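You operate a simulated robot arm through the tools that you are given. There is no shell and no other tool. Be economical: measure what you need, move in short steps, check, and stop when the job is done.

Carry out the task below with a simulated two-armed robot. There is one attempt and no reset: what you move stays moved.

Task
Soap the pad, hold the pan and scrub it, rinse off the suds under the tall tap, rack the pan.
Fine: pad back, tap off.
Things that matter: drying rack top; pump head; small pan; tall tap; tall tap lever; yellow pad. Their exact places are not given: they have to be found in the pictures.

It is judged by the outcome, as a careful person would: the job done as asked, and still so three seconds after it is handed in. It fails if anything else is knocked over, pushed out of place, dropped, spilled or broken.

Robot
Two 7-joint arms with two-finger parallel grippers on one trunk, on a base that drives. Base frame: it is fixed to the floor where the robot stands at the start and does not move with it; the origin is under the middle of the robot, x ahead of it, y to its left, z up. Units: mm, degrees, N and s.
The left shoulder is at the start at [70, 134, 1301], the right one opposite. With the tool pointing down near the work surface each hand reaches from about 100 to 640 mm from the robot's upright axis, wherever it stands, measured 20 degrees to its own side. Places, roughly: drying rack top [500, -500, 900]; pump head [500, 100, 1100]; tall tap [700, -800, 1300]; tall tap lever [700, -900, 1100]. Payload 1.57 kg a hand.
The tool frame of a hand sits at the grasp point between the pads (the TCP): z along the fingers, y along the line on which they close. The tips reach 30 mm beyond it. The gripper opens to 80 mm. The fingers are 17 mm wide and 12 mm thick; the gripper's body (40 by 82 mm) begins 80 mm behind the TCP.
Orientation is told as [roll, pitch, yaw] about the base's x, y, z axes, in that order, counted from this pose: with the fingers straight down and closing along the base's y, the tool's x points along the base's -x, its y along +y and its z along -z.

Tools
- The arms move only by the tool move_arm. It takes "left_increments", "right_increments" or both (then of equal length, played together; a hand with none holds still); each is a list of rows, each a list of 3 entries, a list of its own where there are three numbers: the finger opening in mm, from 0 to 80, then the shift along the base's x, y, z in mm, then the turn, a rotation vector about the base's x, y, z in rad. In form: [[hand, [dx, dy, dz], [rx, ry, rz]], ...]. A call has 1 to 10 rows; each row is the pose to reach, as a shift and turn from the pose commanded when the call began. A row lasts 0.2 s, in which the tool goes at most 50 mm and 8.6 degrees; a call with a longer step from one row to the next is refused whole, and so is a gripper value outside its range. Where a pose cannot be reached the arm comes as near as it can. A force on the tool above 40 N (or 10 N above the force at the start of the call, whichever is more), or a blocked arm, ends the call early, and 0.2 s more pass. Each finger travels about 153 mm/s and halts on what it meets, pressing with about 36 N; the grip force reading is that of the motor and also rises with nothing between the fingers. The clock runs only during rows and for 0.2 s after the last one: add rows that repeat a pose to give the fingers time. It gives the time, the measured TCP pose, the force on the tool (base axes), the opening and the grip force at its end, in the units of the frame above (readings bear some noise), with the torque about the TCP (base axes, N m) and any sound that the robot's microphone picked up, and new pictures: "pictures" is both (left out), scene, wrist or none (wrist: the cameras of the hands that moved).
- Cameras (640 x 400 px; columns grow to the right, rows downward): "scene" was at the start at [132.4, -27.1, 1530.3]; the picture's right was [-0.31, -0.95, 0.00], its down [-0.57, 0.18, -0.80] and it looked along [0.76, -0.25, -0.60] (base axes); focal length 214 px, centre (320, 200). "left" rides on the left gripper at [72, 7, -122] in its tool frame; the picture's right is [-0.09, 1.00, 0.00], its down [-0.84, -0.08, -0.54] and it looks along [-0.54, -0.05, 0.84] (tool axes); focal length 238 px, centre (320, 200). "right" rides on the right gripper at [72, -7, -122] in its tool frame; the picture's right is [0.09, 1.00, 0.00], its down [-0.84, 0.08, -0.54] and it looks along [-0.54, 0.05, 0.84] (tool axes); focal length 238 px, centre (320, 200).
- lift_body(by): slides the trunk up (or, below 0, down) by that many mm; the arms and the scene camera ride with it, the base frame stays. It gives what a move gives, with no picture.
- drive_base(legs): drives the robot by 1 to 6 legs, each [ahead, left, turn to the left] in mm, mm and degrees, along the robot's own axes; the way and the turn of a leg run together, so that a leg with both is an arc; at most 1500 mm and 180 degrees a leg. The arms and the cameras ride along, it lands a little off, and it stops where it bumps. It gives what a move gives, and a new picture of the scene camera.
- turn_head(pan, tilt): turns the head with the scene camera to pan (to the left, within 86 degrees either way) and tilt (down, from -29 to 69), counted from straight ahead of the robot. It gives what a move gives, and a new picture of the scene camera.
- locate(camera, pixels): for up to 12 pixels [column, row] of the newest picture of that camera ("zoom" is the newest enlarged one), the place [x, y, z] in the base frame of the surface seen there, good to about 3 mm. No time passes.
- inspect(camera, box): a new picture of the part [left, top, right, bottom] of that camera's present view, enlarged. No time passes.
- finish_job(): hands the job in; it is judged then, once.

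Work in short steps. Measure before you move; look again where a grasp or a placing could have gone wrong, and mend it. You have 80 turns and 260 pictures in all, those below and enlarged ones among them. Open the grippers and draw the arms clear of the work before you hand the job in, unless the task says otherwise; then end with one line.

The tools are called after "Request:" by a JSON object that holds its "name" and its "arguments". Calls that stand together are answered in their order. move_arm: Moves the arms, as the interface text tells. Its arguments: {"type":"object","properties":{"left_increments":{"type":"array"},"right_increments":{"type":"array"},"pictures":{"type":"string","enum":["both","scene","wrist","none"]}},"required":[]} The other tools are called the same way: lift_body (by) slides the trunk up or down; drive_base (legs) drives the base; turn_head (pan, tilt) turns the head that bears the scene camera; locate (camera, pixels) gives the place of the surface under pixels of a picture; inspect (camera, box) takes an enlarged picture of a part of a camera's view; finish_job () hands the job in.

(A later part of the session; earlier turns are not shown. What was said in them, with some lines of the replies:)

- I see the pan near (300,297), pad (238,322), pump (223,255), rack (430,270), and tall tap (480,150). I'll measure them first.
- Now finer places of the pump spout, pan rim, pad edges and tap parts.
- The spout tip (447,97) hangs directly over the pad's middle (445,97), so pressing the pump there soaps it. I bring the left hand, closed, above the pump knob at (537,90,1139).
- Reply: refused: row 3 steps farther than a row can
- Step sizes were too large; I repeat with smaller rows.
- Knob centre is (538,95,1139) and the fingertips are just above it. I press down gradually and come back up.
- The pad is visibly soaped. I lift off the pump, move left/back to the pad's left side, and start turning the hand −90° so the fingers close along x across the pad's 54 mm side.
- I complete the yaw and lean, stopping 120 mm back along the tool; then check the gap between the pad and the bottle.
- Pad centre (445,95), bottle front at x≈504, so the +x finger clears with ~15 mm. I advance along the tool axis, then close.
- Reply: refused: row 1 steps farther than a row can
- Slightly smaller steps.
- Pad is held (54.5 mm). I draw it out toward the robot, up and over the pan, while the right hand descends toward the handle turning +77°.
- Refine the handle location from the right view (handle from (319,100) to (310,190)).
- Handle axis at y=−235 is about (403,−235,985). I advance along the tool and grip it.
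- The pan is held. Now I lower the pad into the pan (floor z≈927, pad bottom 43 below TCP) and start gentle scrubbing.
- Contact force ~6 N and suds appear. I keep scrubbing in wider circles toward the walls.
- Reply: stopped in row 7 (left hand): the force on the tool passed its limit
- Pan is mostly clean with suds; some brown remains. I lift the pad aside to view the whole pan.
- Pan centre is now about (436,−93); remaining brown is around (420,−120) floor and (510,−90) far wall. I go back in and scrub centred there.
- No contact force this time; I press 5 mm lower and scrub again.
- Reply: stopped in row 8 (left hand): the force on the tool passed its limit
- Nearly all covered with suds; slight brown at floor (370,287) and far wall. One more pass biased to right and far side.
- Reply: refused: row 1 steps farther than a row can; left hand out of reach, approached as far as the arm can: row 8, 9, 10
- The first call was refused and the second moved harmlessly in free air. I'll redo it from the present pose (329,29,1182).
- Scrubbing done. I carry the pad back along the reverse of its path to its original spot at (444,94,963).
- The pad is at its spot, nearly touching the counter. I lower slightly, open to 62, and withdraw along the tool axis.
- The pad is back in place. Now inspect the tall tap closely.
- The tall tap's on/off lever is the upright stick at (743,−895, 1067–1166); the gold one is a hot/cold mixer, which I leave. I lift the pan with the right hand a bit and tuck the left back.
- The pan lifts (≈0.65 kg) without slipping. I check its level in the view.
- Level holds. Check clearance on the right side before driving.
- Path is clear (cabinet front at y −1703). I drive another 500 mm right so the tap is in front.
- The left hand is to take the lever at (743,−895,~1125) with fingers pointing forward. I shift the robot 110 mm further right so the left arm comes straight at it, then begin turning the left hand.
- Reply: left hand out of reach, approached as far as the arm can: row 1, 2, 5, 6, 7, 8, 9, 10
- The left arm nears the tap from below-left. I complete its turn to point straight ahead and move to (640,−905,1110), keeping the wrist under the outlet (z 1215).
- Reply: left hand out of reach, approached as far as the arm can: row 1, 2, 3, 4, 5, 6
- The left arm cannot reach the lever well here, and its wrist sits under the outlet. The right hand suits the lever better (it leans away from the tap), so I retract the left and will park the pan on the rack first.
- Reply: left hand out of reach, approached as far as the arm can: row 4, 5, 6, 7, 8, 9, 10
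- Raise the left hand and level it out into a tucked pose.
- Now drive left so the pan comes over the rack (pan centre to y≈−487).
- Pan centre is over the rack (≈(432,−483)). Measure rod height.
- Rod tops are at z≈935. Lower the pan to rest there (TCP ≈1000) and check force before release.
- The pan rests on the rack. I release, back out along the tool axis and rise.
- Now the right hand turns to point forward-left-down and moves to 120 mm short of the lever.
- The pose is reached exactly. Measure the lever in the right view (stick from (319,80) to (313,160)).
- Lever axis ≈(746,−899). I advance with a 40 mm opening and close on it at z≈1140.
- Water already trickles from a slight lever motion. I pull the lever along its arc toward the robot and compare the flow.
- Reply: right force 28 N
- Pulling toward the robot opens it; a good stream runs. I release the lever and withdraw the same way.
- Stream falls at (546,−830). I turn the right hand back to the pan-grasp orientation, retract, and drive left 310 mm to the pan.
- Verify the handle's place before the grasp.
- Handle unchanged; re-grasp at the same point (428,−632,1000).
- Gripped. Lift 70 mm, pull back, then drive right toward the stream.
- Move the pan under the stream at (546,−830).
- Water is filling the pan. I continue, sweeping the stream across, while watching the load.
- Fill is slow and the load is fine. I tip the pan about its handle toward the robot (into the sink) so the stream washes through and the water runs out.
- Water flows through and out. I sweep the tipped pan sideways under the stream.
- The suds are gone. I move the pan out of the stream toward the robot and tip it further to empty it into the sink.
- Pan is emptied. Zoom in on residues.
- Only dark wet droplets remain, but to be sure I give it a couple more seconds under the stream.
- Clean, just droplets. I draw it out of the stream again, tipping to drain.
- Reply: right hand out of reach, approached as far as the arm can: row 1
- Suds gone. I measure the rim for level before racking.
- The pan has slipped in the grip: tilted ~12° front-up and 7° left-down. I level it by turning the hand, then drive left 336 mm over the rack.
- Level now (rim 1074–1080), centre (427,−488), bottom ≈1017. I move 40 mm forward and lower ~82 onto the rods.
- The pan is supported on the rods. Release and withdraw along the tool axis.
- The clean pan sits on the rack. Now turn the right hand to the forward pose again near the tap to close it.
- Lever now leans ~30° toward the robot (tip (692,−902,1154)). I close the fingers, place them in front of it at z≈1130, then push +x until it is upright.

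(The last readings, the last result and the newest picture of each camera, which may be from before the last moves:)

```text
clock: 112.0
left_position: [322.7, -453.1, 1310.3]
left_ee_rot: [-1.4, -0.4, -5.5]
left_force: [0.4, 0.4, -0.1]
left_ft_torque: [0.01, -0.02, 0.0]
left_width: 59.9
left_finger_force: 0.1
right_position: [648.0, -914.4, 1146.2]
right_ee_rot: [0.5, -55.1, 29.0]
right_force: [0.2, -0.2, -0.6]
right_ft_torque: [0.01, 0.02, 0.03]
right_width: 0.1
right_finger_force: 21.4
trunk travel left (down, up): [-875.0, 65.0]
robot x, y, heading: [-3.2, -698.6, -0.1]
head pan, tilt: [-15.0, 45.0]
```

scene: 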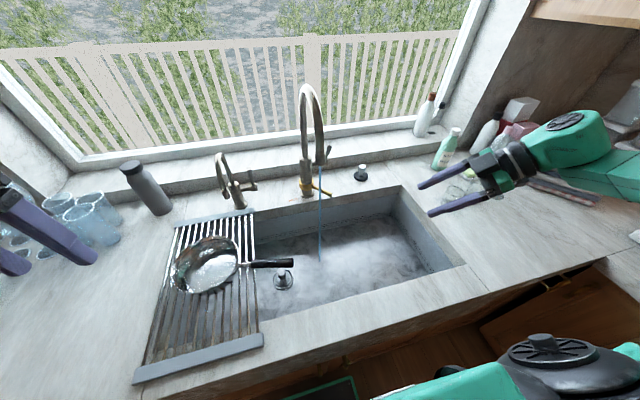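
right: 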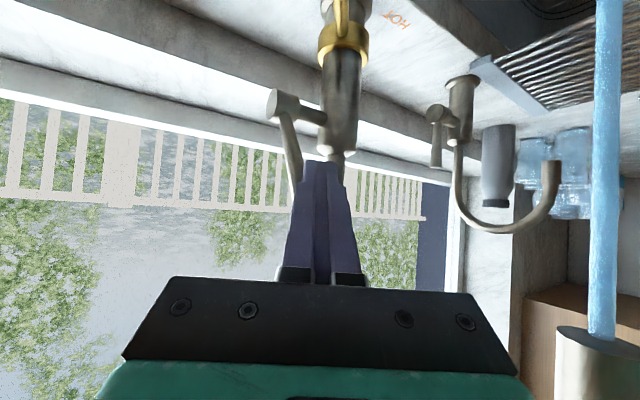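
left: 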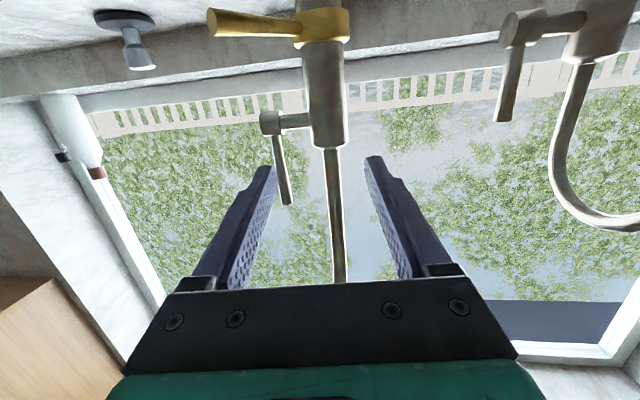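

Fingers are in front of the lever at the same y. Push +x gradually.

Request:
{"name": "move_arm", "arguments": {"right_increments": [[0, [12, 0, 0], [0, 0, 0]], [0, [24, 0, 1], [0, 0, 0]], [0, [36, 0, 2], [0, 0, 0]], [0, [46, 0, 3], [0, 0, 0]], [0, [54, 0, 3], [0, 0, 0]], [0, [60, 0, 3], [0, 0, 0]], [0, [65, 0, 3], [0, 0, 0]]], "pictures": "wrist"}}

Request:
{"name": "inspect", "arguments": {"camera": "scene", "box": [240, 70, 440, 280]}}

```text
clock: 113.6
left_position: [324.2, -452.9, 1309.3]
left_ee_rot: [-1.4, -0.5, -5.4]
left_force: [0.3, -0.1, -0.6]
left_ft_torque: [0.02, 0.01, 0.0]
left_width: 60.1
left_finger_force: 0.0
right_position: [701.2, -914.5, 1152.0]
right_ee_rot: [0.4, -55.1, 29.1]
right_force: [0.8, 0.3, 0.8]
right_ft_torque: [0.01, 0.01, -0.02]
right_width: 0.3
right_finger_force: 21.5
right hand out of reach, approached as far as the arm can: row 6, 7
trunk travel left (down, up): [-875.0, 65.0]
robot x, y, heading: [-4.3, -699.6, 0.0]
head pan, tilt: [-15.0, 45.0]
```

right: 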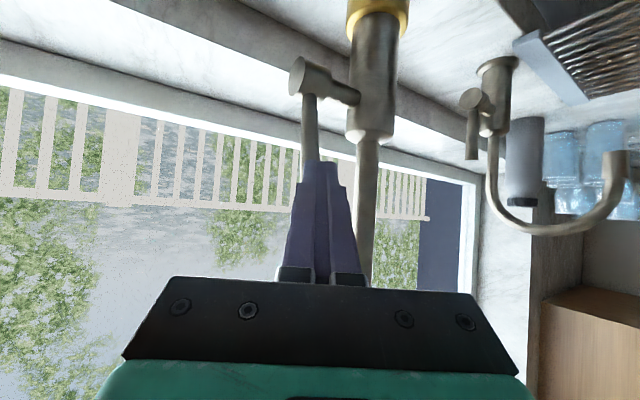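

```text
1.90 times, centred on (340, 175) of scene
```

zoom: 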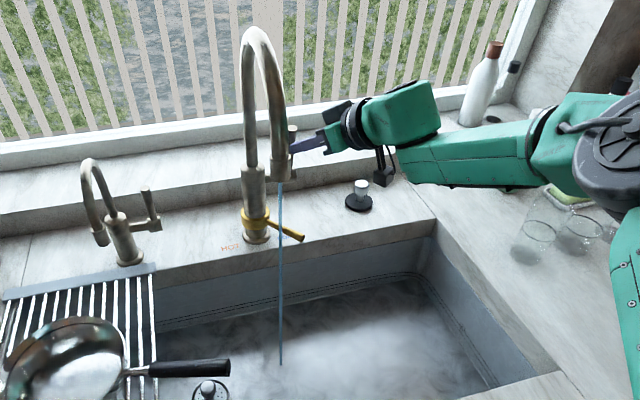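

Flow has dropped but not stopped; the arm is at its reach. I pitch the hand flatter for more reach and push a bit further.

Request:
{"name": "move_arm", "arguments": {"right_increments": [[0, [0, 0, 0], [0.06, -0.108, 0]], [0, [0, 0, 0], [0.125, -0.217, 0]], [0, [5, 0, 0], [0.125, -0.217, 0]], [0, [10, 0, 0], [0.125, -0.217, 0]], [0, [15, 0, 0], [0.125, -0.217, 0]], [0, [15, 0, 0], [0.125, -0.217, 0]]], "pictures": "wrist"}}

Request:
{"name": "inspect", "arguments": {"camera": "scene", "box": [240, 70, 440, 280]}}

```text
clock: 115.0
left_position: [324.3, -453.4, 1310.0]
left_ee_rot: [-1.4, -0.4, -5.4]
left_force: [-0.6, 0.1, -0.1]
left_ft_torque: [-0.01, -0.01, -0.04]
left_width: 59.8
left_finger_force: 0.1
right_position: [709.1, -917.7, 1156.4]
right_ee_rot: [1.0, -69.3, 28.5]
right_force: [0.0, -0.5, -0.4]
right_ft_torque: [0.0, 0.02, 0.0]
right_width: 0.2
right_finger_force: 21.5
right hand out of reach, approached as far as the arm can: row 4, 5, 6
trunk travel left (down, up): [-875.0, 65.0]
robot x, y, heading: [-3.6, -699.3, 0.0]
head pan, tilt: [-15.0, 45.0]
```

right: 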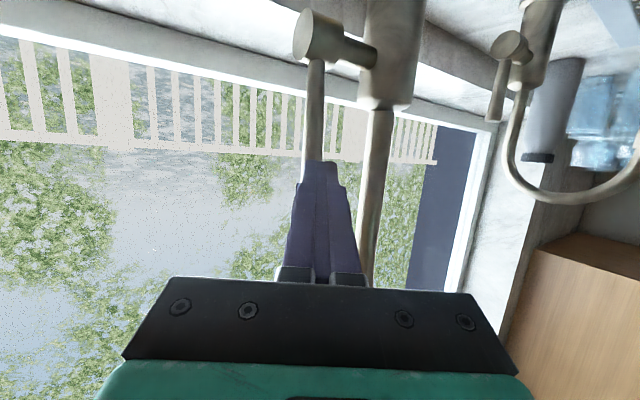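

```text
1.90 times, centred on (340, 175) of scene
```

zoom: 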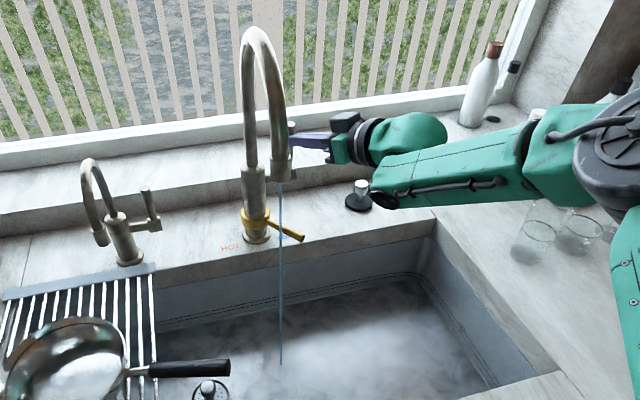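

Request:
{"name": "locate", "arguments": {"camera": "right", "pixels": [[313, 140], [314, 110], [315, 80], [316, 63], [310, 120], [320, 120], [318, 165], [315, 155]]}}

Request:
{"name": "inspect", "arguments": {"camera": "scene", "box": [290, 80, 370, 210]}}

```text
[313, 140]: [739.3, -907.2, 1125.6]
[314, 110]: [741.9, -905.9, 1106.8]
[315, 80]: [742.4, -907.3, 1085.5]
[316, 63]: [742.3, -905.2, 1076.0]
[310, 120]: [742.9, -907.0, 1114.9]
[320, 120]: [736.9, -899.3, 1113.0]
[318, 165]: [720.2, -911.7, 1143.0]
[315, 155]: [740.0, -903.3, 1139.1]
```

```text
3.08 times, centred on (330, 145) of scene
```

zoom: 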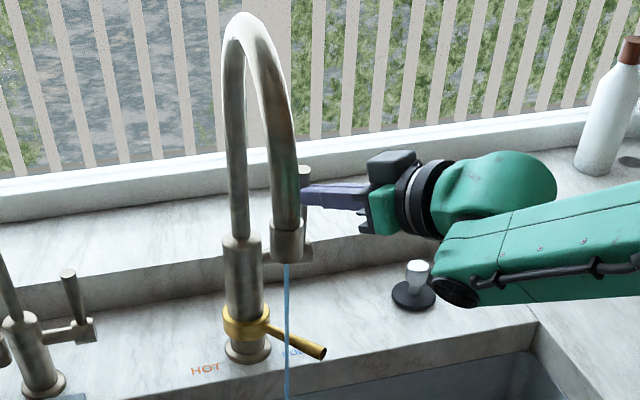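

The lever is ~4 mm short of upright. I back the hand off 25 mm, drive the base 30 mm forward for reach, then push with the force guard.

Request:
{"name": "move_arm", "arguments": {"right_increments": [[0, [-15, 0, 0], [0, 0, 0]], [0, [-40, 0, 0], [0, 0, 0]]], "pictures": "none"}}

Request:
{"name": "drive_base", "arguments": {"legs": [[30, 0, 0]]}}

```text
clock: 115.6
left_position: [321.4, -453.4, 1310.3]
left_ee_rot: [-1.3, -0.4, -5.4]
left_force: [-0.3, -0.6, -0.6]
left_ft_torque: [-0.03, -0.04, 0.01]
left_width: 60.0
left_finger_force: 0.1
right_position: [667.2, -916.6, 1156.8]
right_ee_rot: [1.0, -69.5, 28.7]
right_force: [-0.6, 0.0, 0.1]
right_ft_torque: [0.0, -0.02, -0.04]
right_width: 0.1
right_finger_force: 22.0
trunk travel left (down, up): [-875.0, 65.0]
robot x, y, heading: [-4.3, -701.6, 0.2]
head pan, tilt: [-15.0, 45.0]
```

```text
clock: 116.4
left_position: [345.9, -453.6, 1312.0]
left_ee_rot: [-1.4, -0.7, -5.4]
left_force: [-0.5, 0.0, 0.4]
left_ft_torque: [-0.02, -0.05, -0.01]
left_width: 60.0
left_finger_force: 0.0
right_position: [691.3, -917.3, 1159.8]
right_ee_rot: [0.5, -69.7, 29.0]
right_force: [-0.5, -0.6, 0.9]
right_ft_torque: [-0.01, 0.06, -0.02]
right_width: 0.0
right_finger_force: 21.9
trunk travel left (down, up): [-875.0, 65.0]
robot x, y, heading: [21.2, -697.8, -0.1]
head pan, tilt: [-15.0, 45.0]
```

scene: 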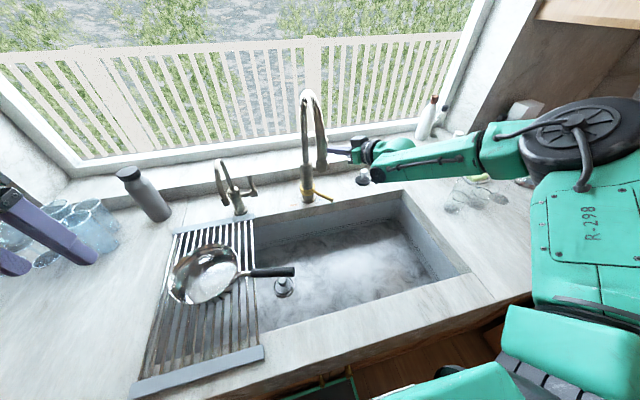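

Robot now 25 mm nearer. Push the lever the last millimetres.

Request:
{"name": "move_arm", "arguments": {"right_increments": [[0, [8, 0, -8], [0, 0, 0]], [0, [15, 0, -10], [0, 0, 0]], [0, [20, 0, -10], [0, 0, 0]], [0, [24, 0, -10], [0, 0, 0]], [0, [27, 0, -10], [0, 0, 0]], [0, [30, 0, -10], [0, 0, 0]]], "pictures": "none"}}

Request:
{"name": "inspect", "arguments": {"camera": "scene", "box": [260, 80, 380, 280]}}

```text
clock: 117.8
left_position: [341.3, -455.7, 1313.4]
left_ee_rot: [-1.3, -0.9, -5.4]
left_force: [-1.3, -0.2, -0.1]
left_ft_torque: [0.0, -0.05, -0.03]
left_width: 59.9
left_finger_force: 0.1
right_position: [718.3, -921.4, 1152.4]
right_ee_rot: [0.7, -69.9, 28.6]
right_force: [-22.7, -9.7, -0.6]
right_ft_torque: [0.29, 0.27, 0.08]
right_width: 0.0
right_finger_force: 21.5
trunk travel left (down, up): [-875.0, 65.0]
robot x, y, heading: [24.7, -698.9, -0.1]
head pan, tilt: [-15.0, 45.0]
```

```text
2.00 times, centred on (320, 180) of scene
```

zoom: 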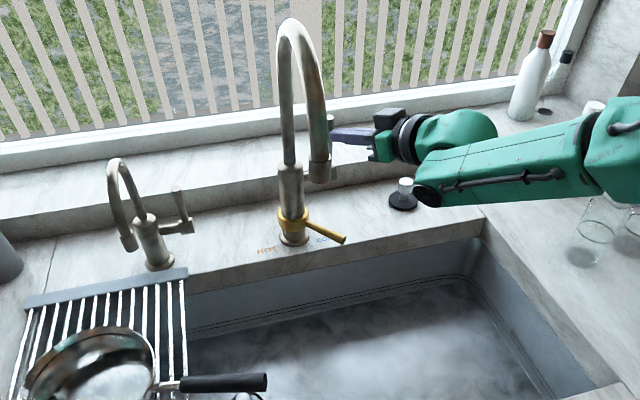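

Tap is shut (no stream, lever against its stop with 23 N). Retract the right hand.

Request:
{"name": "move_arm", "arguments": {"right_increments": [[0, [-20, 0, 0], [0, 0, 0]], [0, [-55, -10, 8], [0, 0, 0]], [0, [-90, -25, 20], [0, 0, 0]], [20, [-125, -45, 35], [0, 0.12, 0]], [40, [-160, -65, 45], [0, 0.25, 0]], [60, [-200, -80, 50], [0, 0.38, 0]], [60, [-240, -90, 55], [0, 0.5, 0]], [60, [-280, -95, 60], [0, 0.63, 0]]], "pictures": "none"}}

Request:
{"name": "drive_base", "arguments": {"legs": [[-60, 0, 0]]}}

Request:
{"name": "inspect", "arguments": {"camera": "scene", "box": [120, 80, 380, 300]}}

Request:
{"name": "locate", "arguments": {"camera": "scene", "pixels": [[318, 165], [360, 170]]}}

```text
clock: 119.6
left_position: [352.8, -453.1, 1310.4]
left_ee_rot: [-1.4, -0.4, -5.4]
left_force: [-0.6, 0.5, 0.0]
left_ft_torque: [0.01, -0.01, 0.01]
left_width: 60.1
left_finger_force: 0.1
right_position: [445.3, -1014.4, 1206.4]
right_ee_rot: [21.1, -35.1, 11.9]
right_force: [-0.5, -0.3, -0.3]
right_ft_torque: [0.02, -0.05, -0.01]
right_width: 59.8
right_finger_force: 0.0
trunk travel left (down, up): [-875.0, 65.0]
robot x, y, heading: [23.8, -701.5, -0.0]
head pan, tilt: [-15.0, 45.0]
```

```text
clock: 120.6
left_position: [305.0, -453.0, 1307.0]
left_ee_rot: [-1.5, 0.1, -5.3]
left_force: [1.3, -0.4, -1.1]
left_ft_torque: [-0.01, 0.04, 0.0]
left_width: 60.1
left_finger_force: 0.1
right_position: [397.7, -1012.8, 1203.0]
right_ee_rot: [21.3, -34.5, 11.8]
right_force: [0.8, -0.9, -0.6]
right_ft_torque: [0.04, 0.05, 0.02]
right_width: 60.3
right_finger_force: 0.1
trunk travel left (down, up): [-875.0, 65.0]
robot x, y, heading: [-33.1, -697.4, 0.1]
head pan, tilt: [-15.0, 45.0]
```

scene: 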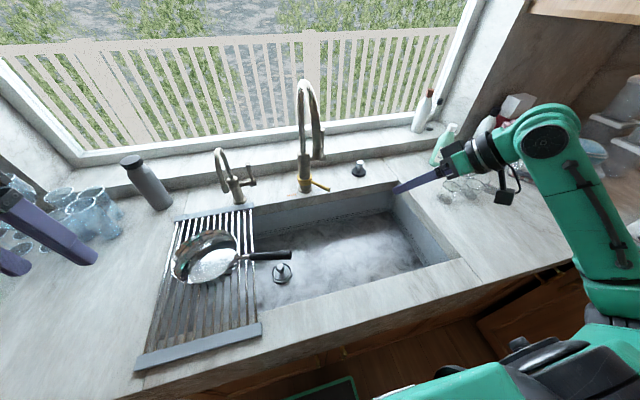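

```text
1.82 times, centred on (250, 190) of scene
```

zoom: 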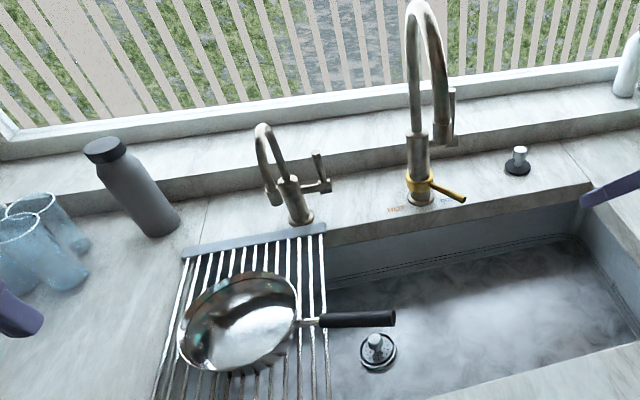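

```text
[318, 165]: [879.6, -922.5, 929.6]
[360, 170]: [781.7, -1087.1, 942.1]
```

The tap is off, the clean pan rests on the rack, the pad is back at its spot, and both grippers are open and clear of the work. Handing in.

Request:
{"name": "finish_job", "arguments": {}}

```text
The job is handed in.
```

The job is done: I soaped the pad, scrubbed the pan, rinsed off the suds under the tall tap and set the pan on the drying rack, with the pad back in its place and the tap off.
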